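You operate a simulated robot arm through the tools that you are given. There is no shell and no other tool. Be economical: measure what you need, move in short steps, check, and stop when the job is done.

You run a simulated two-armed robot. Do the job below in one go: nothing can be reset, and whatever is moved stays where it is left.

Task
Take the short hose with the largest size on its label from the top of the long grey bench and put it on the middle shelf of the stock rack. Turn the size knob of the crimp press to 13 mm. Fetch the white pad from the top shelf of the stock rack and set it on the middle shelf of the stock rack. Take the red tag and put it on the top of the nozzle table. Take the 24 socket from the top of the grey hood and leave it on top of the rubber sanding block. Put the 25 white filter cartridge from the top of the grey hood on the test bench top beside the pump and the 10 white filter cartridge on the front of the dosing bench. Push the test bench drawer shut. Take the brass clip valve and put it on the lower shelf of the finishing bench. The order is free. Set down upright: red tag, socket, brass clip valve.

Only the result counts: the job must be done as asked and must still hold three seconds after the hand-in. Knocking over, shifting, dropping, spilling or breaking anything else fails it.

Robot
Two 7-joint arms with three-finger grippers on one trunk, on a base that drives. Base frame: it is fixed to the floor where the robot stands at the start and does not move with it; the origin is under the middle of the robot, x ahead of it, y to its left, z up. Lengths are in mm, angles in degrees, forces in N, time in s.
The left shoulder is at the start at [70, 146, 1214], the right one opposite. With the tool pointing down near the work surface each hand reaches from about 100 to 640 mm from the robot's upright axis, wherever it stands, measured 20 degrees to its own side. Places, roughly: brass clip valve (5x5x5 cm) [2300, -5200, 900]; front of the dosing bench (60x24 cm) [9240, -5600, 860]; lower shelf of the finishing bench [3100, -5500, 400]; middle shelf of the stock rack [-600, 1100, 700]; red tag [-500, 1250, 750]; rubber sanding block (5x7x4 cm) [7600, -3500, 1000]; short hose [500, -250, 750]; size knob of the crimp press [700, 100, 800]; socket [7500, -3250, 1000]; test bench drawer [6400, -5100, 700]; test bench top beside the pump (29x24 cm) [4860, -5260, 760]; top of the nozzle table [3500, -100, 800]; white filter cartridge [7000, -3750, 1000]; white pad (8x6x3 cm) [-600, 600, 1200]. Payload 2.2 kg a hand.
The tool frame of a hand sits at the grasp point between the pads (the TCP): z along the fingers, y along the line on which they close. The tips reach 28 mm beyond it. The gripper opens to 102 mm. The gripper's body begins 71 mm behind the TCP.
Orientation is that of the tool frame in the base frame, as a unit quaternion [x, y, z, w]. With the fingers straight down and closing along the base's y, the tool's x points along the base's -x, its y along +y and its z along -z.

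Tools
- The arms move only by the tool apply_moves. It takes "left_deltas", "right_deltas" or both (then of equal length, played together; a hand with none holds still); each is a list of rows, each an object (a shift or turn left out is 0, a gripper value left out holds the last) with "offset": the shift along the base's x, y, z in mm, a list of three; "rotation": the turn, a rotation vector about the base's x, y, z in degrees, a list of three; "grip": the finger opening in mm, from 0 to 102. In form: [{"offset": [tx, ty, tz], "rotation": [rx, ry, rz], "grip": grip}, ...]. A call has 1 to 10 rows; each row is the pose to reach, as a shift and turn from the pose commanded when the call began. A row lasts 0.2 s, in which the tool goes at most 50 mm and 8.6 degrees; a call with a longer step from one row to the next is refused whole, and so is a gripper value outside its range. A pose out of reach is approached as far as the arm can. The call stops where the force on the tool passes 40 N (or 10 N more than at its start, if that is more) or the arm is blocked; 0.2 s more then pass. Each finger halts on what it meets, pressing with about 35 N; the grip force reading is that of the motor and also rises with nothing between the fingers. The clock runs only during rows and for 0.2 s after the last one: add rows that repeat a pose to give the fingers time. The reply holds the time, the measured pose of the TCP, the force on the tool along the base axes, the opening and the grip force, in the units named above and with some noise, with the torque about the TCP (base axes, N m) and any sound that the robot's microphone picked up, and new pictures: "views" is both (left out), scene, wrist or none (wrist: the cameras of the hands that moved).
- Cameras (640 x 400 px; columns grow to the right, rows downward): "scene" is now at [101.6, 74.2, 1451.7]; the picture's right is [0.83, -0.56, 0.00], its down [-0.28, -0.41, -0.87] and it looks along [0.49, 0.72, -0.50] (base axes); focal length 214 px, centre (320, 200). "left" rides on the left gripper at [72, 38, -86] in its tool frame; the picture's right is [-0.47, 0.89, 0.00], its down [-0.60, -0.32, -0.73] and it looks along [-0.65, -0.34, 0.68] (tool axes); focal length 256 px, centre (320, 200). "right" rides on the right gripper at [69, 44, -86] in its tool frame; the picture's right is [-0.53, 0.85, 0.00], its down [-0.58, -0.37, -0.73] and it looks along [-0.62, -0.39, 0.68] (tool axes); focal length 256 px, centre (320, 200). There is no depth. A picture from a camera that has moved, and an enlarged one, comes with that camera's place and axes in the base frame and with its lens.
- raise_lower(by): slides the trunk up (or, below 0, down) by that many mm; the arms and the scene camera ride with it, the base frame stays. It gives what a move gives, with no picture.
- base_move(legs): drives the robot by 1 to 6 legs, each [ahead, left, turn to the left] in mm, mm and degrees, along the robot's own axes; the way and the turn of a leg run together, so that a leg with both is an arc; at most 1500 mm and 180 degrees a leg. The arms and the cameras ride along, it lands a little off, and it stops where it bumps. It gives what a move gives, and a new picture of the scene camera.
- aim_head(pan, tilt): turns the head with the scene camera to pan (to the left, within 86 degrees either way) and tilt (down, from -29 to 69), counted from straight ahead of the robot. It gives what a move gives, and a new picture of the scene camera.
- enlarge(camera, box): a new picture of the part [left, top, right, bottom] of that camera's present view, enlarged. The clock stands still meanwhile.
- finish_job(): hands the job in; it is judged then, once.

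Go step by step. Nothing tells you exact positions but the pictures and the camera data: compare them with the known pose of the tool, close in by small moves and look again before you grip or let go. The budget is 483 turns and 360 pictures, counting those below and the enlarged ones. Unless the task says otherwise, let go and move clear before handing in, and close with one line.

The tools are called after "Call:" by a JSON object that holds its "name" and its "arguments". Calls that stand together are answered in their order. apply_moves: Moves the arms, as the interface text tells. Its arguments: {"type":"object","properties":{"left_deltas":{"type":"array"},"right_deltas":{"type":"array"},"views":{"type":"string","enum":["both","scene","wrist","none"]}},"required":[]} The other tools are called the same way: raise_lower (by) slides the trunk up or down; base_move (legs) drives the base; aim_head (pan, tilt) turns the head that bears the scene camera; enlarge (camera, box) takes an enlarged picture of a part of a camera's view; finish_job () hands the job in.

At the start:

```text
time: 0.0
left_eef_pos: [226.9, 266.5, 1389.5]
left_tcp_rot: [-0.001, 1.0, -0.001, 0.0]
left_wrist_force: [-0.4, -0.1, -1.0]
left_torque: [0.02, -0.03, 0.0]
left_finger_gap: 101.9
left_grasp_force: 0.0
right_eef_pos: [349.3, 6.8, 1403.6]
right_tcp_rot: [0.0, 1.0, 0.001, 0.001]
right_wrist_force: [-1.1, 0.8, -0.9]
right_torque: [0.01, 0.01, 0.03]
right_finger_gap: 101.9
right_grasp_force: 0.0
trunk travel left (down, up): [-751.0, 189.0]
robot x, y, heading: [-0.9, 1.4, 0.1]
head pan, tilt: [56.0, 29.7]
```

scene: 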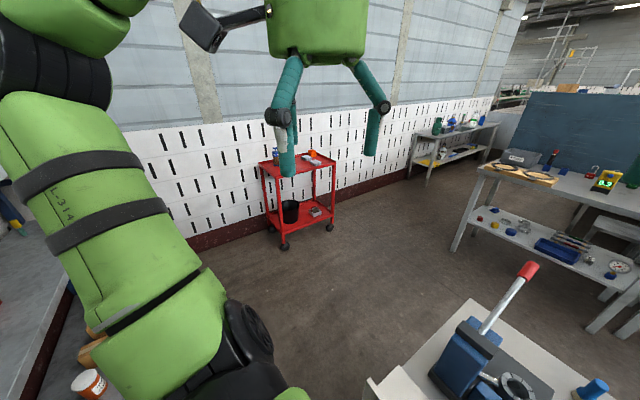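
right: 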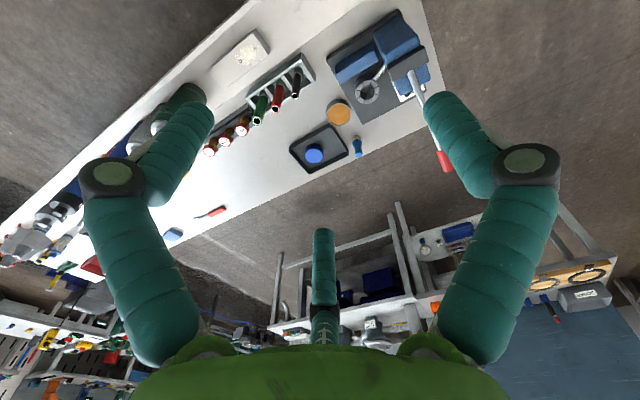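
left: 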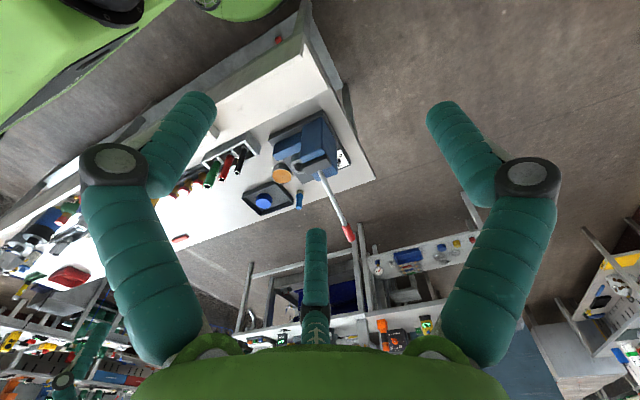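

I see the crimp press on a grey bench ahead and hoses in a rack on the bench. I'll look at the bench straight ahead first.

Call:
{"name": "aim_head", "arguments": {"pan": -10, "tilt": 50}}

```text
time: 1.4
left_eef_pos: [226.7, 266.4, 1390.9]
left_tcp_rot: [0.0, 1.0, 0.0, 0.0]
left_wrist_force: [-0.4, -0.4, -0.3]
left_torque: [0.01, 0.0, 0.03]
left_finger_gap: 101.8
left_grasp_force: 0.1
right_eef_pos: [348.8, 7.1, 1403.6]
right_tcp_rot: [0.0, 1.0, 0.001, 0.001]
right_wrist_force: [-0.2, 0.2, 0.3]
right_torque: [-0.02, 0.03, -0.01]
right_finger_gap: 102.3
right_grasp_force: 0.1
trunk travel left (down, up): [-751.0, 189.0]
robot x, y, heading: [0.5, -0.2, 0.1]
head pan, tilt: [-10.0, 50.0]
camera scene: at [126.9, -14.2, 1421.8], right [-0.17, -0.98, 0.0], down [-0.75, 0.13, -0.64], along [0.63, -0.11, -0.77], focal length 214 px, centre (320, 200)
```

scene: 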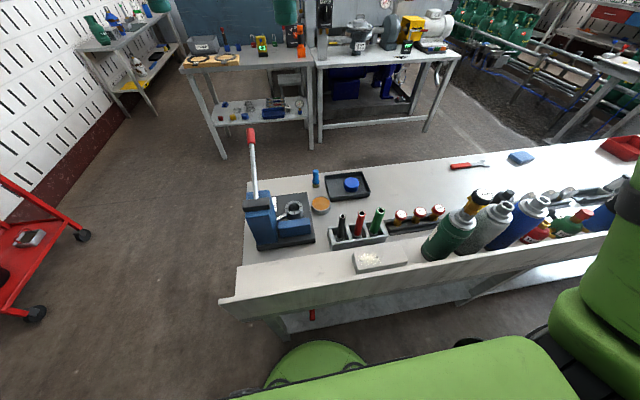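

Call:
{"name": "enlarge", "arguments": {"camera": "scene", "box": [230, 160, 450, 290]}}

Call:
{"name": "enlarge", "arguments": {"camera": "right", "box": [180, 10, 460, 185]}}

Call:
{"name": "enlarge", "arguments": {"camera": "scene", "box": [400, 130, 640, 280]}}

```text
2.91 times, centred on (340, 225) of scene
camera zoom: at [126.9, -14.2, 1421.8], right [-0.17, -0.98, 0.0], down [-0.75, 0.13, -0.64], along [0.63, -0.11, -0.77], focal length 624 px, centre (262, 127)
```

zoom: 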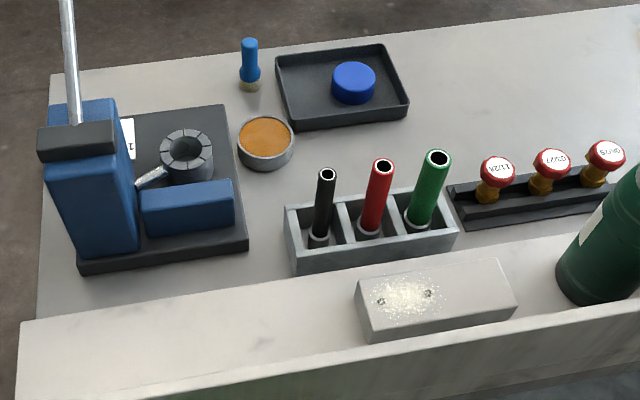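

```text
2.29 times, centred on (320, 98) of right
camera zoom: at [279.6, 49.0, 1489.7], right [0.53, 0.84, 0.0], down [0.58, -0.37, 0.73], along [0.62, -0.39, -0.68], focal length 585 px, centre (320, 434)
```

zoom: 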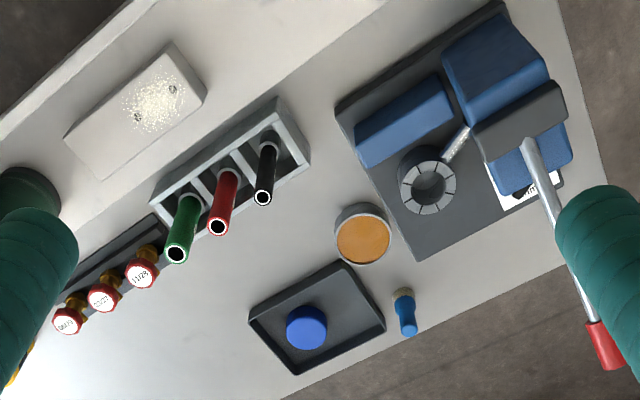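

```text
2.67 times, centred on (520, 205) of scene
camera zoom: at [126.9, -14.2, 1421.8], right [-0.17, -0.98, 0.0], down [-0.75, 0.13, -0.64], along [0.63, -0.11, -0.77], focal length 572 px, centre (-213, 187)
```

zoom: 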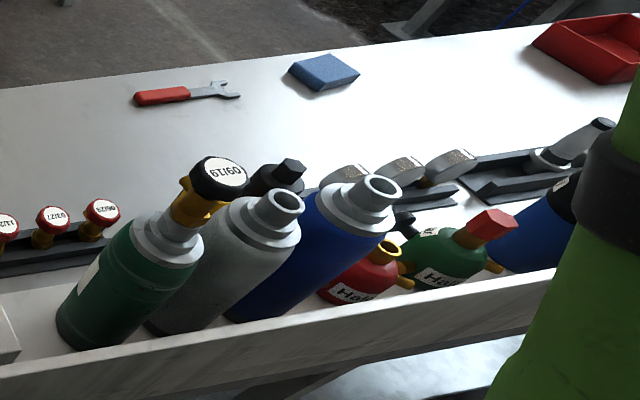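

Call:
{"name": "aim_head", "arguments": {"pan": 86, "tilt": 30}}

Call:
{"name": "aim_head", "arguments": {"pan": -60, "tilt": 15}}

```text
time: 3.1
left_eef_pos: [225.0, 267.2, 1389.3]
left_tcp_rot: [0.0, 1.0, 0.0, 0.001]
left_wrist_force: [0.5, 0.1, 0.1]
left_torque: [-0.03, -0.05, -0.01]
left_finger_gap: 102.3
left_grasp_force: 0.0
right_eef_pos: [349.5, 7.4, 1403.0]
right_tcp_rot: [0.0, 1.0, 0.001, 0.001]
right_wrist_force: [0.5, 0.1, -0.7]
right_torque: [0.01, 0.0, 0.02]
right_finger_gap: 102.3
right_grasp_force: 0.1
trunk travel left (down, up): [-751.0, 189.0]
robot x, y, heading: [-2.2, -1.8, 0.2]
head pan, tilt: [85.9, 30.0]
camera scene: at [57.5, 89.3, 1451.3], right [1.0, -0.07, 0.0], down [-0.04, -0.5, -0.87], along [0.06, 0.86, -0.5], focal length 214 px, centre (320, 200)
```

scene: 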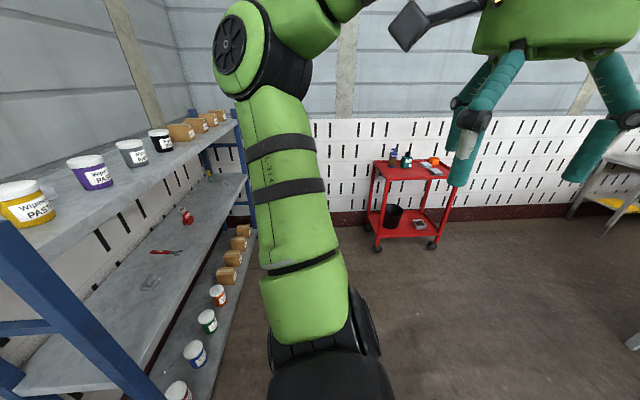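

```text
time: 5.4
left_eef_pos: [226.8, 266.9, 1388.4]
left_tcp_rot: [0.0, 1.0, 0.0, 0.0]
left_wrist_force: [-0.1, 0.7, 0.9]
left_torque: [0.01, 0.04, 0.0]
left_finger_gap: 102.0
left_grasp_force: 0.0
right_eef_pos: [349.9, 6.4, 1404.3]
right_tcp_rot: [0.0, 1.0, 0.001, 0.0]
right_wrist_force: [0.0, -0.7, 1.3]
right_torque: [-0.01, 0.04, 0.01]
right_finger_gap: 102.0
right_grasp_force: 0.1
trunk travel left (down, up): [-751.0, 189.0]
robot x, y, heading: [-0.2, 0.3, 0.1]
head pan, tilt: [-60.0, 15.0]
camera scene: at [97.8, -81.8, 1475.5], right [-0.87, -0.5, 0.0], down [-0.13, 0.22, -0.97], along [0.48, -0.84, -0.26], focal length 214 px, centre (320, 200)
```

scene: 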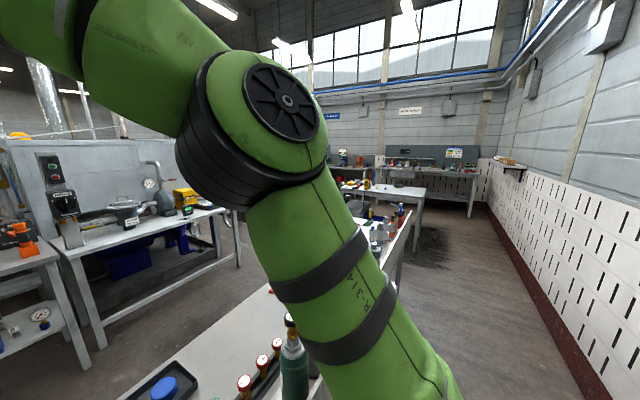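

The stock rack is to the left/behind with red tag on the middle shelf. I'll drive left and face the rack.

Call:
{"name": "base_move", "arguments": {"legs": [[0, 850, 0], [200, 0, 0], [0, 0, 90], [0, 0, 90]]}}

Call:
{"name": "aim_head", "arguments": {"pan": 0, "tilt": 40}}

```text
time: 18.7
left_eef_pos: [-29.9, 590.2, 1389.4]
left_tcp_rot: [1.0, -0.005, 0.0, 0.0]
left_wrist_force: [0.6, 0.4, -0.1]
left_torque: [-0.01, 0.01, 0.01]
left_finger_gap: 102.3
left_grasp_force: 0.1
right_eef_pos: [-150.2, 850.7, 1403.5]
right_tcp_rot: [1.0, -0.005, -0.001, 0.0]
right_wrist_force: [0.2, 0.4, 0.2]
right_torque: [0.02, 0.01, 0.03]
right_finger_gap: 102.2
right_grasp_force: 0.0
trunk travel left (down, up): [-751.0, 189.0]
robot x, y, heading: [201.1, 851.0, 179.5]
head pan, tilt: [-60.0, 15.0]
camera scene: at [104.2, 934.9, 1475.5], right [0.87, 0.49, 0.0], down [0.13, -0.23, -0.97], along [-0.47, 0.84, -0.26], focal length 214 px, centre (320, 200)
```

scene: 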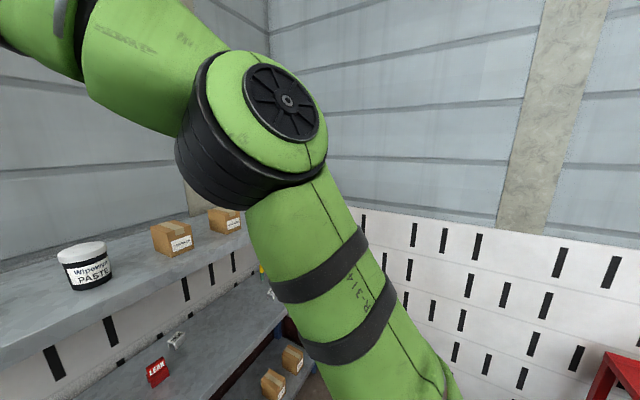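

```text
time: 20.0
left_eef_pos: [-30.6, 589.5, 1390.4]
left_tcp_rot: [1.0, -0.005, 0.001, 0.0]
left_wrist_force: [0.1, -0.3, 0.1]
left_torque: [-0.04, 0.0, 0.01]
left_finger_gap: 101.9
left_grasp_force: 0.1
right_eef_pos: [-149.8, 850.1, 1404.3]
right_tcp_rot: [1.0, -0.005, -0.001, 0.001]
right_wrist_force: [0.3, 0.6, -0.2]
right_torque: [0.02, 0.0, -0.02]
right_finger_gap: 102.0
right_grasp_force: 0.0
trunk travel left (down, up): [-751.0, 189.0]
robot x, y, heading: [200.7, 854.6, 178.8]
head pan, tilt: [0.0, 40.0]
camera scene: at [65.1, 854.3, 1436.0], right [0.01, 1.0, 0.0], down [0.64, -0.01, -0.77], along [-0.77, 0.01, -0.64], focal length 214 px, centre (320, 200)
```

scene: 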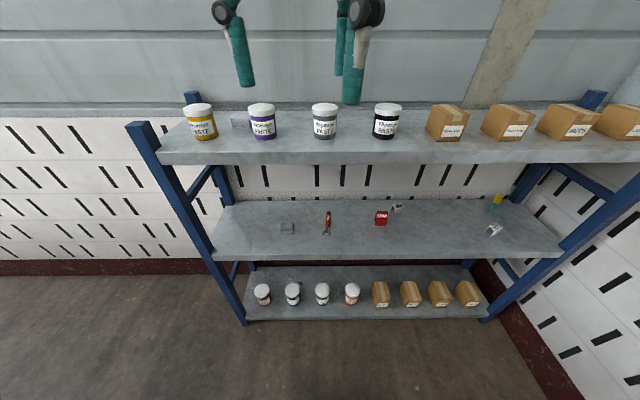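

Call:
{"name": "enlarge", "arguments": {"camera": "scene", "box": [170, 80, 350, 190]}}

Call:
{"name": "enlarge", "arguments": {"camera": "scene", "box": [250, 180, 530, 270]}}

```text
3.56 times, centred on (260, 135) of scene
camera zoom: at [65.1, 854.3, 1436.0], right [0.01, 1.0, 0.0], down [0.64, -0.01, -0.77], along [-0.77, 0.01, -0.64], focal length 763 px, centre (533, 431)
```

zoom: 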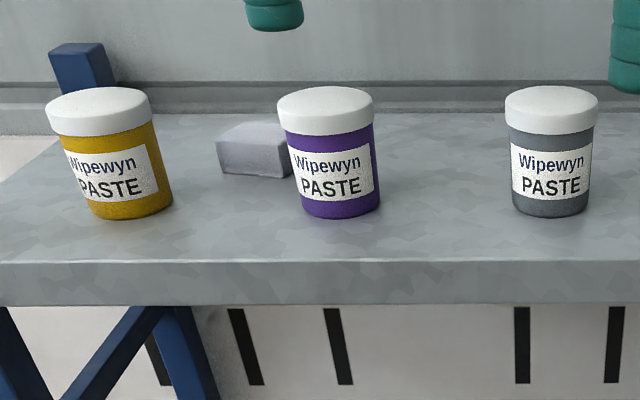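

```text
2.29 times, centred on (390, 225) of scene
camera zoom: at [65.1, 854.3, 1436.0], right [0.01, 1.0, 0.0], down [0.64, -0.01, -0.77], along [-0.77, 0.01, -0.64], focal length 490 px, centre (160, 143)
```

zoom: 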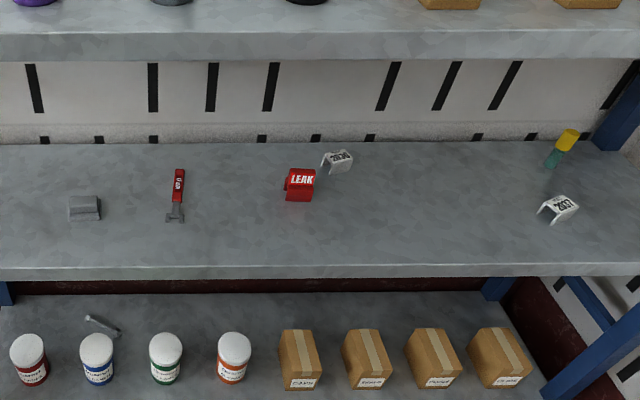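

The white pad sits on the top shelf behind the purple pot. I'll raise the trunk and drive closer to the rack.

Call:
{"name": "raise_lower", "arguments": {"by": 150}}

Call:
{"name": "base_move", "arguments": {"legs": [[0, 50, 1], [260, 0, 0]]}}

Call:
{"name": "aim_head", "arguments": {"pan": 0, "tilt": 50}}

```text
time: 21.8
left_eef_pos: [-29.7, 589.4, 1539.3]
left_tcp_rot: [1.0, -0.006, 0.001, -0.001]
left_wrist_force: [0.4, 0.2, -0.2]
left_torque: [0.01, 0.03, -0.02]
left_finger_gap: 101.9
left_grasp_force: 0.1
right_eef_pos: [-151.6, 851.3, 1553.5]
right_tcp_rot: [1.0, -0.005, -0.001, 0.001]
right_wrist_force: [0.1, 0.2, 0.1]
right_torque: [-0.03, -0.01, 0.0]
right_finger_gap: 101.8
right_grasp_force: 0.1
trunk travel left (down, up): [-901.0, 39.0]
robot x, y, heading: [198.7, 850.6, 179.4]
head pan, tilt: [0.0, 40.0]
```

```text
time: 24.2
left_eef_pos: [-279.0, 535.9, 1540.6]
left_tcp_rot: [1.0, 0.003, -0.002, 0.0]
left_wrist_force: [1.0, -0.2, -0.2]
left_torque: [-0.01, 0.03, -0.01]
left_finger_gap: 101.9
left_grasp_force: 0.2
right_eef_pos: [-404.8, 795.4, 1554.8]
right_tcp_rot: [1.0, 0.003, -0.002, 0.002]
right_wrist_force: [0.4, 0.1, 0.8]
right_torque: [-0.03, 0.04, -0.02]
right_finger_gap: 102.0
right_grasp_force: 0.1
trunk travel left (down, up): [-901.0, 39.0]
robot x, y, heading: [-60.7, 803.6, -179.8]
head pan, tilt: [0.0, 40.0]
camera scene: at [-188.2, 802.3, 1586.5], right [-0.01, 1.0, 0.0], down [0.64, 0.0, -0.77], along [-0.77, -0.01, -0.64], focal length 214 px, centre (320, 200)
```

scene: 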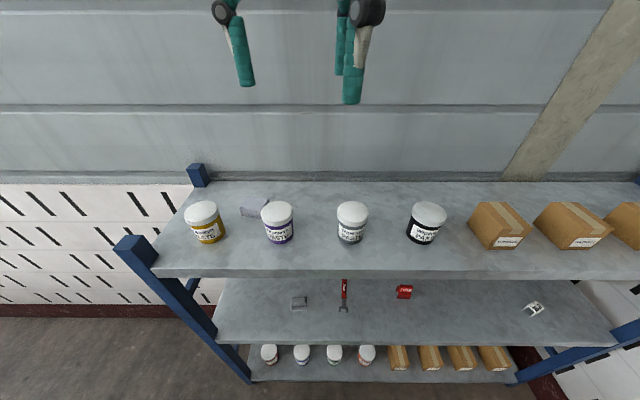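

```text
time: 24.9
left_eef_pos: [-282.5, 534.9, 1539.9]
left_tcp_rot: [1.0, 0.002, -0.001, 0.0]
left_wrist_force: [0.1, 0.1, 0.1]
left_torque: [0.0, 0.02, 0.04]
left_finger_gap: 102.3
left_grasp_force: 0.1
right_eef_pos: [-407.3, 793.5, 1554.6]
right_tcp_rot: [1.0, 0.003, -0.002, 0.002]
right_wrist_force: [-0.2, -0.8, -0.6]
right_torque: [-0.01, 0.02, 0.01]
right_finger_gap: 102.1
right_grasp_force: 0.1
trunk travel left (down, up): [-901.0, 39.0]
robot x, y, heading: [-59.2, 803.4, -179.6]
head pan, tilt: [0.0, 50.0]
camera scene: at [-184.0, 800.9, 1571.9], right [-0.01, 1.0, 0.0], down [0.77, 0.0, -0.64], along [-0.64, 0.0, -0.77], focal length 214 px, centre (320, 200)
```

scene: 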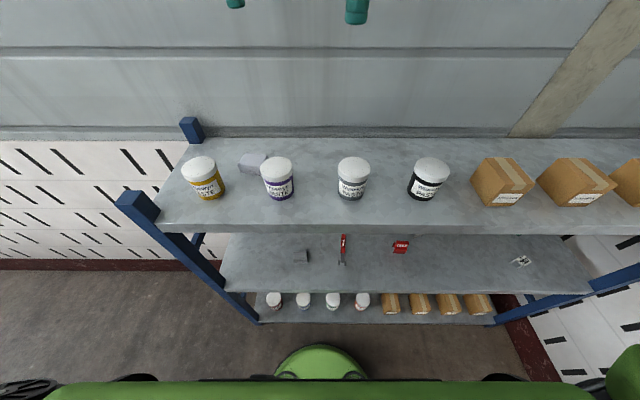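

Call:
{"name": "enlarge", "arguments": {"camera": "scene", "box": [170, 110, 330, 210]}}

Call:
{"name": "apply_moves", "arguments": {"left_deltas": [{"offset": [-50, 0, 0]}, {"offset": [-100, 10, 0]}, {"offset": [-150, 20, 0]}, {"offset": [-200, 30, 0]}, {"offset": [-250, 40, 0]}, {"offset": [-300, 45, -20]}, {"offset": [-330, 50, -60]}, {"offset": [-360, 50, -90]}, {"offset": [-370, 50, -130]}]}}

```text
4.00 times, centred on (250, 160) of scene
camera zoom: at [-184.0, 800.9, 1571.9], right [-0.01, 1.0, 0.0], down [0.77, 0.0, -0.64], along [-0.64, 0.0, -0.77], focal length 858 px, centre (600, 360)
```

zoom: 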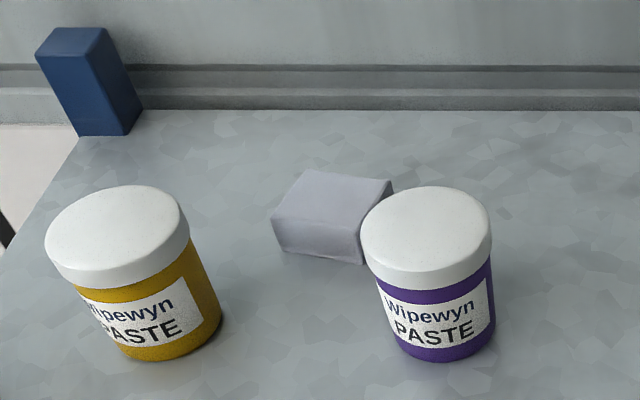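

```text
refused: row 2 steps farther than a row can; nothing moved
```

Call:
{"name": "apply_moves", "arguments": {"left_deltas": [{"offset": [-45, 0, 0]}, {"offset": [-90, 10, 0]}, {"offset": [-135, 20, 0]}, {"offset": [-180, 30, 0]}, {"offset": [-225, 40, 0]}, {"offset": [-265, 50, -20]}, {"offset": [-300, 60, -50]}, {"offset": [-330, 65, -80]}, {"offset": [-340, 65, -120]}]}}

```text
time: 26.9
left_eef_pos: [-580.5, 570.5, 1404.4]
left_tcp_rot: [1.0, 0.002, 0.0, -0.001]
left_wrist_force: [0.1, -0.4, -0.3]
left_torque: [0.01, 0.01, -0.02]
left_finger_gap: 102.1
left_grasp_force: 0.0
left hand out of reach, approached as far as the arm can: row 4, 5, 6, 7, 8, 9
right_eef_pos: [-410.3, 792.7, 1552.8]
right_tcp_rot: [1.0, 0.002, -0.001, 0.0]
right_wrist_force: [-0.3, -0.5, 0.5]
right_torque: [-0.04, -0.02, 0.02]
right_finger_gap: 102.1
right_grasp_force: 0.0
trunk travel left (down, up): [-901.0, 39.0]
robot x, y, heading: [-59.4, 801.2, -179.6]
head pan, tilt: [0.0, 50.0]
camera scene: at [-187.3, 799.9, 1571.7], right [-0.01, 1.0, 0.0], down [0.77, 0.0, -0.64], along [-0.64, 0.0, -0.77], focal length 214 px, centre (320, 200)
camera left: at [-507.1, 534.0, 1489.7], right [-0.46, -0.89, 0.0], down [-0.6, 0.31, 0.73], along [-0.65, 0.34, -0.68], focal length 256 px, centre (320, 200)
```

scene: 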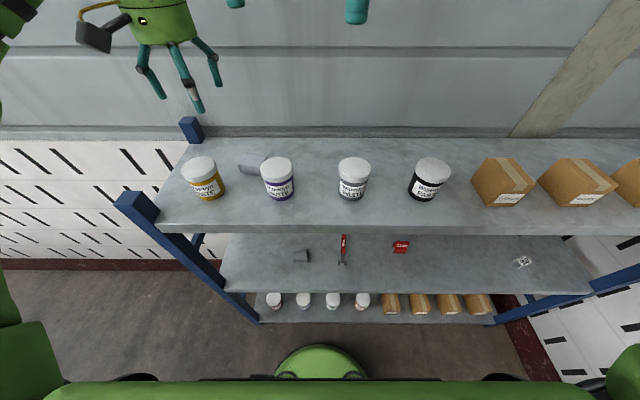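
left: 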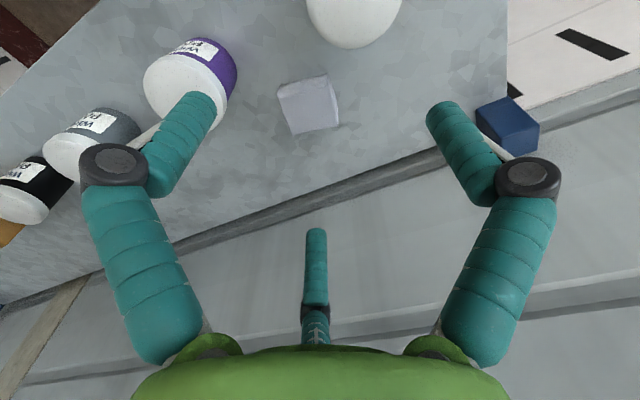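

Call:
{"name": "base_move", "arguments": {"legs": [[85, 0, 0]]}}

Call:
{"name": "apply_moves", "arguments": {"left_deltas": [{"offset": [0, 15, -20], "rotation": [0, 0, -4]}, {"offset": [10, 40, -40], "rotation": [0, 0, -8]}, {"offset": [20, 50, -80], "rotation": [0, 0, -11]}]}}

```text
time: 28.0
left_eef_pos: [-650.8, 571.5, 1411.2]
left_tcp_rot: [1.0, 0.003, -0.006, -0.001]
left_wrist_force: [1.2, -0.7, 0.6]
left_torque: [-0.03, 0.12, 0.01]
left_finger_gap: 102.3
left_grasp_force: 0.1
right_eef_pos: [-479.0, 791.7, 1556.6]
right_tcp_rot: [1.0, 0.004, -0.006, 0.002]
right_wrist_force: [1.2, -0.5, 0.5]
right_torque: [-0.01, 0.16, -0.01]
right_finger_gap: 101.9
right_grasp_force: 0.0
trunk travel left (down, up): [-901.0, 39.0]
robot x, y, heading: [-143.3, 800.7, -179.4]
head pan, tilt: [0.0, 50.0]
camera scene: at [-256.4, 799.8, 1573.0], right [-0.01, 1.0, 0.0], down [0.76, 0.01, -0.65], along [-0.65, 0.0, -0.76], focal length 214 px, centre (320, 200)
```

scene: 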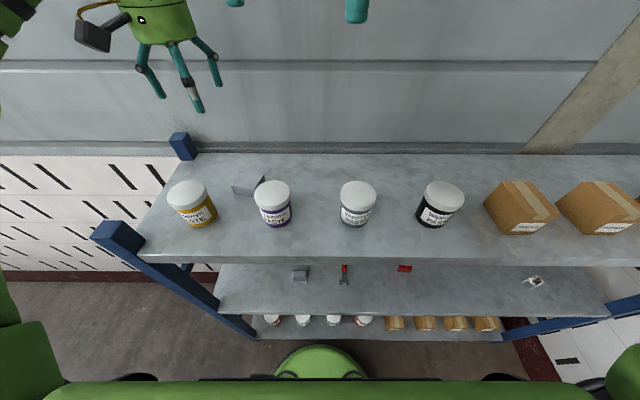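

```text
time: 28.8
left_eef_pos: [-641.9, 621.2, 1325.3]
left_tcp_rot: [0.996, -0.094, -0.002, -0.001]
left_wrist_force: [-0.1, 0.9, -0.5]
left_torque: [0.01, 0.01, -0.01]
left_finger_gap: 102.0
left_grasp_force: 0.0
right_eef_pos: [-491.9, 792.0, 1554.4]
right_tcp_rot: [1.0, 0.004, -0.002, 0.001]
right_wrist_force: [-0.9, -0.9, -0.1]
right_torque: [0.0, -0.01, 0.01]
right_finger_gap: 102.1
right_grasp_force: 0.0
trunk travel left (down, up): [-901.0, 39.0]
robot x, y, heading: [-144.4, 797.1, -179.8]
head pan, tilt: [0.0, 50.0]
camera scene: at [-269.5, 799.7, 1571.8], right [-0.01, 1.0, 0.0], down [0.77, 0.01, -0.64], along [-0.64, 0.0, -0.77], focal length 214 px, centre (320, 200)
camera left: at [-576.5, 570.0, 1411.1], right [-0.62, -0.78, 0.0], down [-0.53, 0.42, 0.73], along [-0.58, 0.46, -0.68], focal length 256 px, centre (320, 200)
```

scene: 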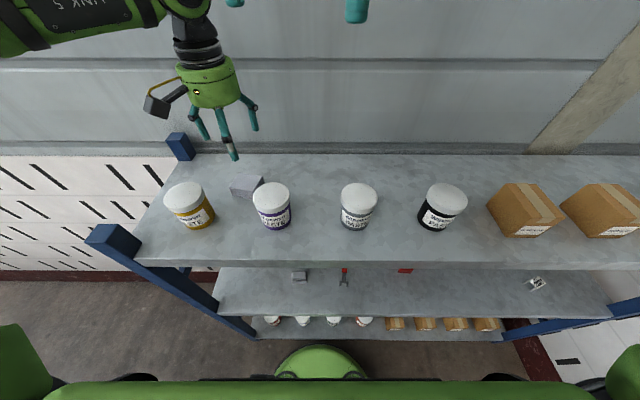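
left: 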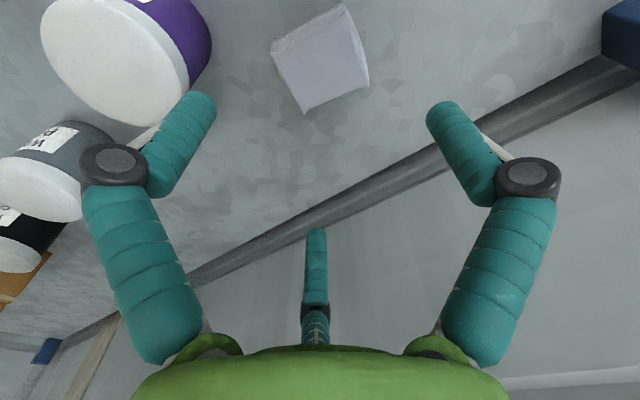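

Call:
{"name": "apply_moves", "arguments": {"left_deltas": [{"offset": [-3, 1, -45], "rotation": [0, 0, -2]}, {"offset": [-3, 1, -90], "rotation": [0, 0, -2]}, {"offset": [-3, 1, -125], "rotation": [0, 0, -2]}]}}

```text
time: 29.6
left_eef_pos: [-646.3, 621.3, 1197.9]
left_tcp_rot: [0.994, -0.111, -0.001, -0.001]
left_wrist_force: [-0.6, -1.1, -0.3]
left_torque: [-0.01, -0.08, -0.03]
left_finger_gap: 101.8
left_grasp_force: 0.1
right_eef_pos: [-494.6, 791.6, 1554.7]
right_tcp_rot: [1.0, 0.004, 0.0, 0.001]
right_wrist_force: [0.0, 0.3, 0.2]
right_torque: [0.0, -0.05, 0.03]
right_finger_gap: 102.2
right_grasp_force: 0.1
trunk travel left (down, up): [-901.0, 39.0]
robot x, y, heading: [-144.8, 800.2, -179.6]
head pan, tilt: [0.0, 50.0]
camera scene: at [-272.4, 798.8, 1571.6], right [-0.01, 1.0, 0.0], down [0.77, 0.01, -0.64], along [-0.64, 0.0, -0.77], focal length 214 px, centre (320, 200)
camera left: at [-584.1, 568.0, 1284.7], right [-0.65, -0.76, 0.0], down [-0.52, 0.44, 0.73], along [-0.56, 0.48, -0.68], focal length 256 px, centre (320, 200)
```

scene: 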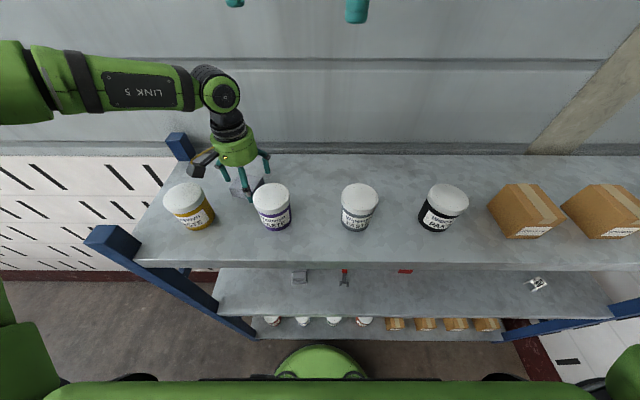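
left: 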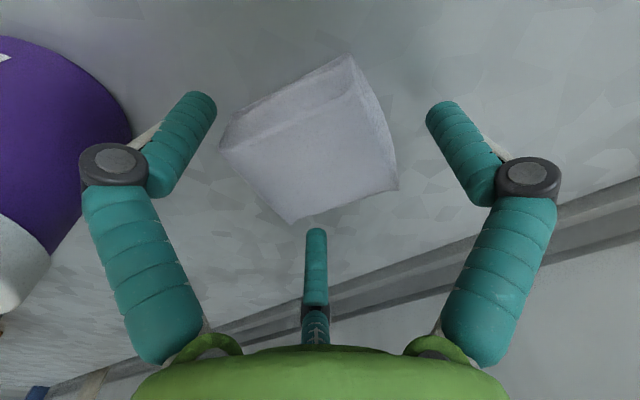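

Call:
{"name": "apply_moves", "arguments": {"left_deltas": [{"offset": [2, 1, -8]}, {"offset": [2, 1, -16]}, {"offset": [2, 1, -22]}], "views": "wrist"}}

```text
time: 30.4
left_eef_pos: [-639.6, 623.8, 1184.5]
left_tcp_rot: [0.994, -0.111, -0.008, 0.0]
left_wrist_force: [-1.5, -2.6, 30.4]
left_torque: [-0.38, -1.02, -0.46]
left_finger_gap: 102.9
left_grasp_force: 0.2
right_eef_pos: [-485.6, 792.2, 1556.2]
right_tcp_rot: [1.0, 0.005, -0.004, 0.002]
right_wrist_force: [0.5, 0.5, 0.0]
right_torque: [-0.01, 0.03, 0.01]
right_finger_gap: 102.1
right_grasp_force: 0.1
trunk travel left (down, up): [-901.0, 39.0]
robot x, y, heading: [-144.5, 803.1, -179.6]
head pan, tilt: [0.0, 50.0]
camera left: at [-575.9, 570.5, 1269.3], right [-0.65, -0.76, 0.01], down [-0.51, 0.44, 0.74], along [-0.57, 0.48, -0.67], focal length 256 px, centre (320, 200)
```

left: 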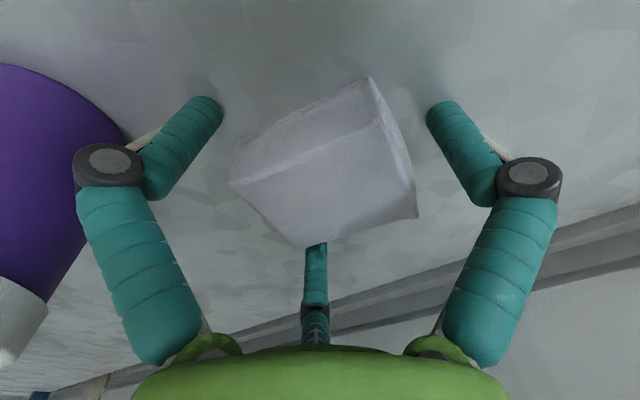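

Call:
{"name": "apply_moves", "arguments": {"left_deltas": [{"offset": [2, 1, 5]}, {"offset": [2, 1, 5], "grip": 50}, {"offset": [2, 1, 5], "grip": 30}, {"offset": [2, 1, 5], "grip": 30}, {"offset": [2, 1, 5], "grip": 30}], "views": "wrist"}}

```text
time: 30.9
left_eef_pos: [-633.9, 624.9, 1195.5]
left_tcp_rot: [0.994, -0.11, -0.008, -0.002]
left_wrist_force: [3.1, -1.2, 30.5]
left_torque: [0.4, -1.44, -0.38]
left_finger_gap: 70.8
left_grasp_force: 15.7
right_eef_pos: [-481.5, 793.0, 1557.8]
right_tcp_rot: [1.0, 0.004, -0.006, 0.001]
right_wrist_force: [1.3, -0.1, 0.4]
right_torque: [-0.01, 0.1, 0.0]
right_finger_gap: 102.1
right_grasp_force: 0.0
trunk travel left (down, up): [-901.0, 39.0]
robot x, y, heading: [-146.0, 799.1, -179.4]
head pan, tilt: [0.0, 50.0]
stopped in row 2 (left hand): the force on the tool passed its limit at 51 N (the readings are from after the stop); the commanded pose is now the measured one
camera left: at [-569.6, 572.2, 1279.1], right [-0.65, -0.76, 0.01], down [-0.51, 0.44, 0.74], along [-0.57, 0.48, -0.67], focal length 256 px, centre (320, 200)
```

left: 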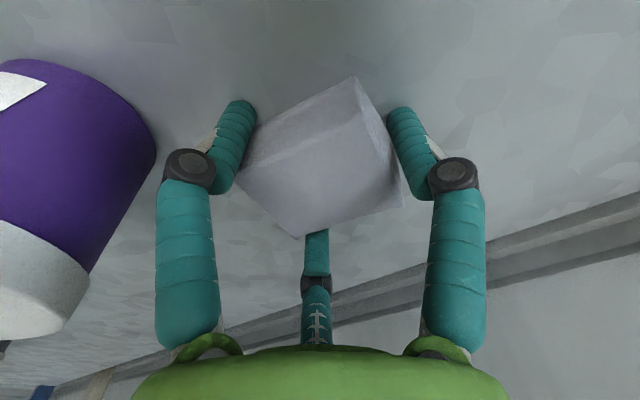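

Call:
{"name": "apply_moves", "arguments": {"left_deltas": [{"offset": [0, 0, 6]}, {"offset": [0, 0, 6]}], "views": "wrist"}}

```text
time: 31.5
left_eef_pos: [-636.0, 625.8, 1194.2]
left_tcp_rot: [0.994, -0.109, -0.003, -0.001]
left_wrist_force: [10.6, 2.4, 20.8]
left_torque: [0.35, -1.09, -0.03]
left_finger_gap: 69.6
left_grasp_force: 35.1
right_eef_pos: [-486.1, 794.3, 1556.2]
right_tcp_rot: [1.0, 0.005, -0.005, 0.003]
right_wrist_force: [-0.1, 0.1, -0.6]
right_torque: [-0.03, 0.01, 0.03]
right_finger_gap: 102.1
right_grasp_force: 0.0
trunk travel left (down, up): [-901.0, 39.0]
robot x, y, heading: [-148.3, 798.1, -179.7]
head pan, tilt: [0.0, 50.0]
camera left: at [-572.3, 572.7, 1279.9], right [-0.65, -0.76, 0.0], down [-0.52, 0.44, 0.73], along [-0.56, 0.47, -0.68], focal length 256 px, centre (320, 200)
```

left: 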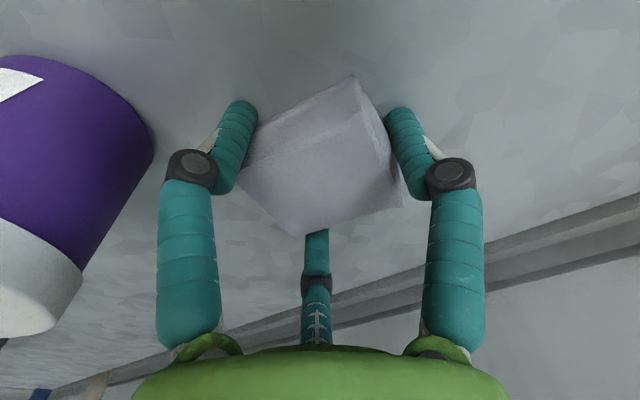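

Call:
{"name": "apply_moves", "arguments": {"left_deltas": [{"offset": [0, 0, 8]}, {"offset": [0, 0, 16]}, {"offset": [0, 0, 30]}, {"offset": [0, 0, 30]}], "views": "both"}}

```text
time: 32.5
left_eef_pos: [-642.7, 623.5, 1221.8]
left_tcp_rot: [0.994, -0.109, 0.0, -0.001]
left_wrist_force: [-0.9, -0.7, 0.2]
left_torque: [-0.03, -0.02, -0.03]
left_finger_gap: 69.2
left_grasp_force: 35.5
right_eef_pos: [-494.4, 790.9, 1554.4]
right_tcp_rot: [1.0, 0.005, -0.001, 0.001]
right_wrist_force: [0.1, 0.8, 0.5]
right_torque: [0.01, -0.02, -0.04]
right_finger_gap: 102.0
right_grasp_force: 0.1
trunk travel left (down, up): [-901.0, 39.0]
robot x, y, heading: [-141.5, 798.9, -179.7]
head pan, tilt: [0.0, 50.0]
camera scene: at [-272.0, 799.0, 1571.6], right [-0.01, 1.0, 0.0], down [0.77, 0.01, -0.64], along [-0.64, 0.0, -0.77], focal length 214 px, centre (320, 200)
camera left: at [-580.0, 570.1, 1307.7], right [-0.65, -0.76, 0.0], down [-0.52, 0.44, 0.73], along [-0.56, 0.47, -0.68], focal length 256 px, centre (320, 200)
```

scene: 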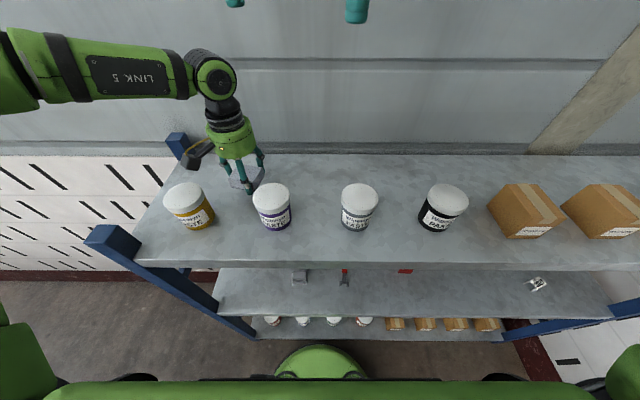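
left: 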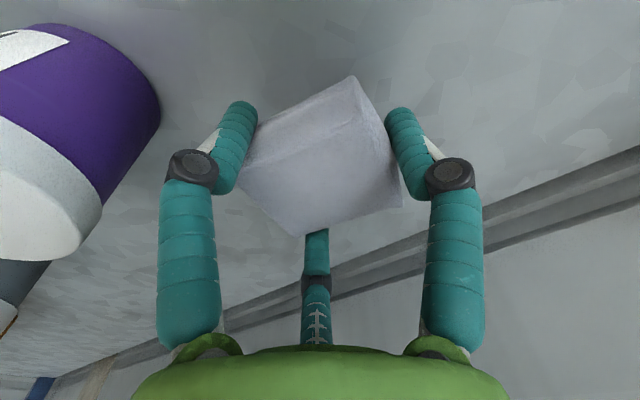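

Call:
{"name": "apply_moves", "arguments": {"left_deltas": [{"offset": [0, 0, 45]}, {"offset": [0, 0, 90]}, {"offset": [0, 0, 135]}, {"offset": [40, 0, 160]}, {"offset": [85, 0, 170]}, {"offset": [130, 0, 170]}, {"offset": [170, 0, 170]}, {"offset": [210, 0, 170]}, {"offset": [250, 0, 170]}], "views": "none"}}

Call:
{"name": "base_move", "arguments": {"legs": [[-350, 0, 0], [0, -200, 0]]}}

```text
time: 34.5
left_eef_pos: [-388.0, 623.4, 1390.7]
left_tcp_rot: [0.994, -0.11, -0.001, -0.001]
left_wrist_force: [0.6, 0.1, 0.0]
left_torque: [0.0, 0.01, -0.03]
left_finger_gap: 68.9
left_grasp_force: 35.2
right_eef_pos: [-490.5, 791.8, 1555.1]
right_tcp_rot: [1.0, 0.004, -0.002, 0.001]
right_wrist_force: [0.5, -0.3, -0.7]
right_torque: [-0.02, -0.01, -0.03]
right_finger_gap: 101.8
right_grasp_force: 0.1
trunk travel left (down, up): [-901.0, 39.0]
robot x, y, heading: [-143.9, 799.9, -179.6]
head pan, tilt: [0.0, 50.0]
```

```text
time: 38.0
left_eef_pos: [-43.5, 819.8, 1390.4]
left_tcp_rot: [0.994, -0.108, -0.002, -0.004]
left_wrist_force: [-0.1, -0.7, -0.3]
left_torque: [0.08, -0.02, -0.03]
left_finger_gap: 68.9
left_grasp_force: 34.8
right_eef_pos: [-146.5, 988.1, 1554.2]
right_tcp_rot: [1.0, 0.006, -0.001, -0.001]
right_wrist_force: [0.6, -0.7, 0.2]
right_torque: [0.05, -0.01, 0.02]
right_finger_gap: 102.0
right_grasp_force: 0.0
trunk travel left (down, up): [-901.0, 39.0]
robot x, y, heading: [204.2, 1004.3, -179.5]
head pan, tilt: [0.0, 50.0]
camera scene: at [76.6, 995.9, 1571.7], right [-0.01, 1.0, 0.0], down [0.77, 0.01, -0.64], along [-0.64, 0.0, -0.77], focal length 214 px, centre (320, 200)
```

scene: 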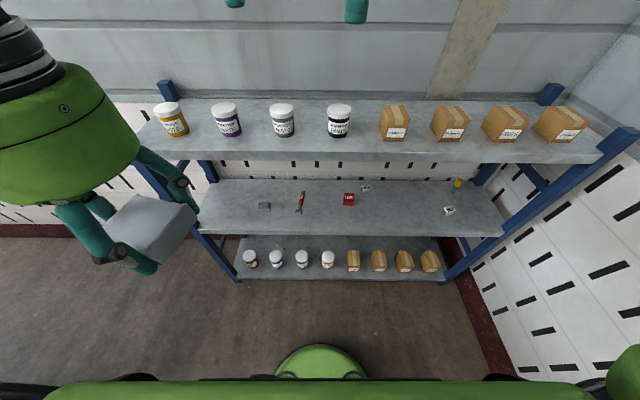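

Call:
{"name": "raise_lower", "arguments": {"by": -400}}

Call:
{"name": "apply_moves", "arguments": {"right_deltas": [{"offset": [40, 0, 0]}, {"offset": [80, 10, 0]}, {"offset": [120, 20, 0]}, {"offset": [150, 40, 0]}, {"offset": [150, 80, 0]}, {"offset": [150, 120, 0]}], "left_deltas": [{"offset": [0, 0, -35]}, {"offset": [0, 0, -70]}, {"offset": [0, 0, -105]}, {"offset": [0, 0, -140]}, {"offset": [0, 0, -175]}, {"offset": [0, 0, -195]}], "views": "scene"}}

```text
time: 41.8
left_eef_pos: [-43.3, 826.8, 991.4]
left_tcp_rot: [0.994, -0.108, -0.001, -0.001]
left_wrist_force: [0.3, -0.4, 0.0]
left_torque: [0.0, -0.01, 0.01]
left_finger_gap: 68.7
left_grasp_force: 35.1
right_eef_pos: [-145.7, 994.5, 1153.5]
right_tcp_rot: [1.0, 0.005, -0.002, 0.001]
right_wrist_force: [0.7, -0.9, -0.2]
right_torque: [0.0, 0.0, -0.02]
right_finger_gap: 101.8
right_grasp_force: 0.0
trunk travel left (down, up): [-501.0, 439.0]
robot x, y, heading: [202.5, 1004.6, -179.6]
head pan, tilt: [0.0, 50.0]
```

```text
time: 43.2
left_eef_pos: [-89.2, 834.8, 809.5]
left_tcp_rot: [0.994, -0.109, 0.0, 0.0]
left_wrist_force: [0.2, 0.9, -0.1]
left_torque: [-0.02, 0.07, -0.02]
left_finger_gap: 68.2
left_grasp_force: 34.8
left hand out of reach, approached as far as the arm can: row 3, 4, 5, 6
right_eef_pos: [6.1, 1116.0, 1154.5]
right_tcp_rot: [1.0, 0.003, 0.0, 0.003]
right_wrist_force: [-15.3, -12.9, 16.4]
right_torque: [0.38, -3.09, -2.01]
right_finger_gap: 101.9
right_grasp_force: 0.0
trunk travel left (down, up): [-501.0, 439.0]
robot x, y, heading: [205.2, 1003.7, -179.6]
head pan, tilt: [0.0, 50.0]
camera scene: at [78.2, 1006.3, 1171.3], right [0.02, 1.0, 0.0], down [0.77, -0.02, -0.64], along [-0.64, 0.01, -0.77], focal length 214 px, centre (320, 200)
```

scene: 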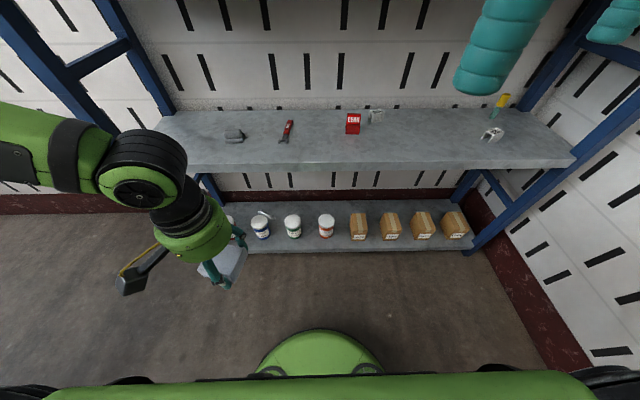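

Call:
{"name": "apply_moves", "arguments": {"right_deltas": [{"offset": [-20, 20, 0]}, {"offset": [-50, 40, 0]}], "views": "none"}}

Call:
{"name": "base_move", "arguments": {"legs": [[300, 0, 0]]}}

```text
time: 43.8
left_eef_pos: [-89.4, 833.8, 806.8]
left_tcp_rot: [0.994, -0.108, 0.001, -0.001]
left_wrist_force: [-0.9, -0.2, -0.9]
left_torque: [0.01, -0.01, 0.0]
left_finger_gap: 68.8
left_grasp_force: 35.4
right_eef_pos: [-46.7, 1154.6, 1152.5]
right_tcp_rot: [1.0, 0.007, -0.001, 0.001]
right_wrist_force: [-0.6, -0.9, -0.7]
right_torque: [0.02, -0.04, 0.04]
right_finger_gap: 102.1
right_grasp_force: 0.0
trunk travel left (down, up): [-501.0, 439.0]
robot x, y, heading: [205.6, 1004.7, -179.4]
head pan, tilt: [0.0, 50.0]
```

```text
time: 45.9
left_eef_pos: [-390.2, 833.7, 808.4]
left_tcp_rot: [0.994, -0.11, 0.0, -0.001]
left_wrist_force: [-0.7, 0.1, 0.1]
left_torque: [0.01, 0.02, -0.01]
left_finger_gap: 68.6
left_grasp_force: 34.4
right_eef_pos: [-345.0, 1152.1, 1152.2]
right_tcp_rot: [1.0, 0.003, -0.002, 0.002]
right_wrist_force: [0.2, 0.0, 0.2]
right_torque: [-0.03, 0.0, -0.02]
right_finger_gap: 101.8
right_grasp_force: 0.0
trunk travel left (down, up): [-501.0, 439.0]
robot x, y, heading: [-95.3, 999.8, -179.8]
head pan, tilt: [0.0, 50.0]
camera scene: at [-222.8, 1000.7, 1171.7], right [-0.01, 1.0, 0.0], down [0.77, 0.0, -0.64], along [-0.64, 0.0, -0.77], focal length 214 px, centre (320, 200)
```

scene: 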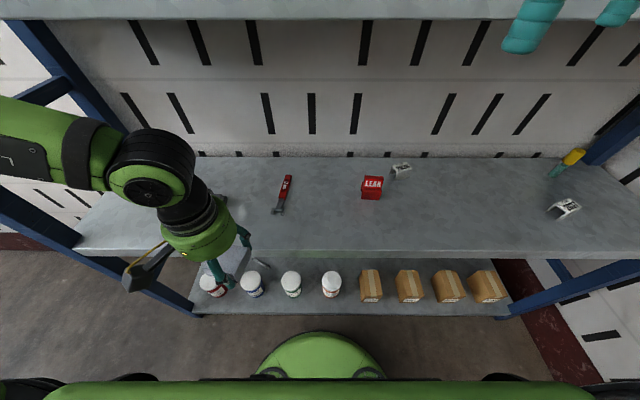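

Call:
{"name": "apply_moves", "arguments": {"left_deltas": [{"offset": [-45, -10, 0]}, {"offset": [-90, -20, 0]}, {"offset": [-130, -30, 0]}, {"offset": [-150, -33, -20]}, {"offset": [-150, -33, -40]}]}}

```text
time: 47.1
left_eef_pos: [-541.1, 800.2, 767.7]
left_tcp_rot: [0.994, -0.111, 0.0, -0.001]
left_wrist_force: [-0.2, 0.2, -1.1]
left_torque: [-0.01, 0.02, 0.0]
left_finger_gap: 68.6
left_grasp_force: 35.1
right_eef_pos: [-345.0, 1151.6, 1152.0]
right_tcp_rot: [1.0, 0.004, -0.002, 0.001]
right_wrist_force: [-0.7, 0.7, 0.2]
right_torque: [-0.02, -0.01, -0.02]
right_finger_gap: 102.0
right_grasp_force: 0.0
trunk travel left (down, up): [-501.0, 439.0]
robot x, y, heading: [-96.6, 1002.4, -179.9]
head pan, tilt: [0.0, 50.0]
camera scene: at [-222.8, 1000.6, 1171.8], right [-0.01, 1.0, 0.0], down [0.77, 0.0, -0.64], along [-0.64, 0.0, -0.77], focal length 214 px, centre (320, 200)
camera left: at [-478.3, 746.7, 853.3], right [-0.65, -0.76, 0.0], down [-0.52, 0.44, 0.73], along [-0.56, 0.47, -0.68], focal length 256 px, centre (320, 200)
```

scene: 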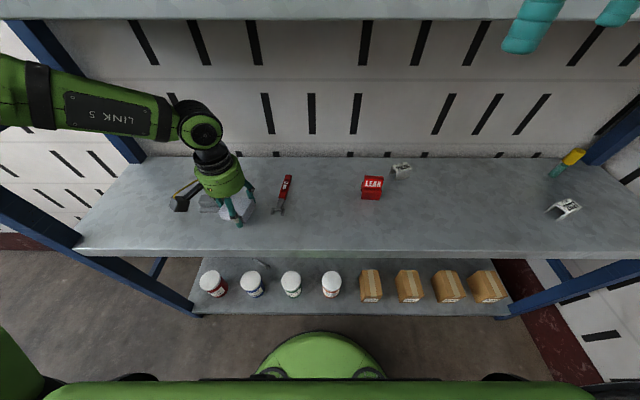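
left: 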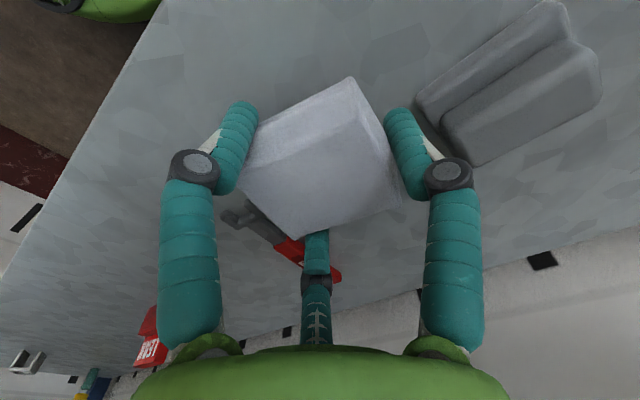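

Call:
{"name": "apply_moves", "arguments": {"left_deltas": [{"offset": [8, 15, -10]}, {"offset": [8, 15, -18]}, {"offset": [8, 15, -24]}]}}

```text
time: 47.9
left_eef_pos: [-532.1, 814.9, 744.2]
left_tcp_rot: [0.994, -0.11, -0.001, 0.0]
left_wrist_force: [0.0, -1.7, 6.1]
left_torque: [-0.11, -0.13, -0.05]
left_finger_gap: 68.4
left_grasp_force: 35.7
right_eef_pos: [-344.8, 1151.8, 1152.8]
right_tcp_rot: [1.0, 0.004, -0.002, 0.002]
right_wrist_force: [-0.4, -0.3, 0.0]
right_torque: [0.0, -0.04, 0.02]
right_finger_gap: 102.2
right_grasp_force: 0.1
trunk travel left (down, up): [-501.0, 439.0]
robot x, y, heading: [-96.6, 999.4, -180.0]
head pan, tilt: [0.0, 50.0]
camera scene: at [-221.9, 1000.9, 1172.0], right [-0.01, 1.0, 0.0], down [0.77, 0.0, -0.64], along [-0.64, 0.0, -0.77], focal length 214 px, centre (320, 200)
camera left: at [-469.1, 761.7, 830.2], right [-0.65, -0.76, 0.0], down [-0.52, 0.44, 0.73], along [-0.56, 0.47, -0.68], focal length 256 px, centre (320, 200)
```

scene: 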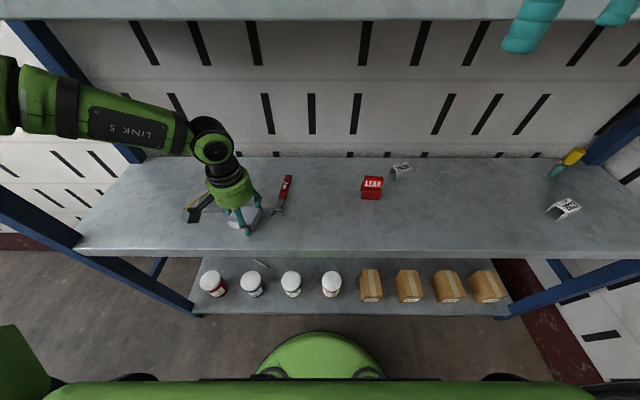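
left: 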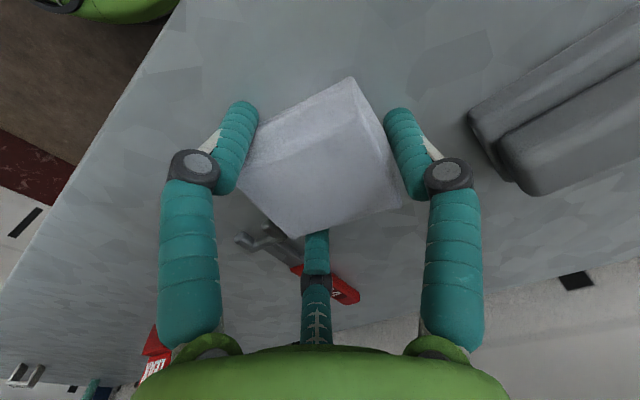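

Call:
{"name": "apply_moves", "arguments": {"left_deltas": [{"offset": [0, 0, 0], "grip": 76}, {"offset": [0, 0, 0], "grip": 86}, {"offset": [0, 0, 0], "grip": 86}, {"offset": [0, 0, 20]}, {"offset": [0, 0, 50]}, {"offset": [0, 0, 80]}], "views": "wrist"}}

```text
time: 49.5
left_eef_pos: [-509.0, 814.1, 789.5]
left_tcp_rot: [0.992, -0.116, 0.053, 0.0]
left_wrist_force: [0.0, 1.0, 0.1]
left_torque: [0.02, 0.03, 0.01]
left_finger_gap: 85.9
left_grasp_force: 0.1
right_eef_pos: [-345.2, 1154.3, 1153.0]
right_tcp_rot: [1.0, 0.004, -0.002, 0.002]
right_wrist_force: [0.1, 0.6, 0.1]
right_torque: [-0.04, 0.02, -0.03]
right_finger_gap: 102.0
right_grasp_force: 0.0
trunk travel left (down, up): [-501.0, 439.0]
robot x, y, heading: [-96.4, 1003.3, -179.5]
head pan, tilt: [0.0, 50.0]
stopped in row 6 (left hand): the arm was blocked; the commanded pose is now the measured one
camera left: at [-456.7, 761.4, 882.2], right [-0.65, -0.76, -0.06], down [-0.59, 0.46, 0.67], along [-0.48, 0.47, -0.74], focal length 256 px, centre (320, 200)
```

left: 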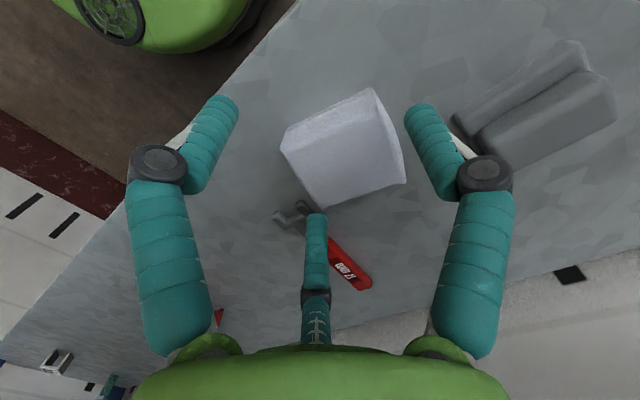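

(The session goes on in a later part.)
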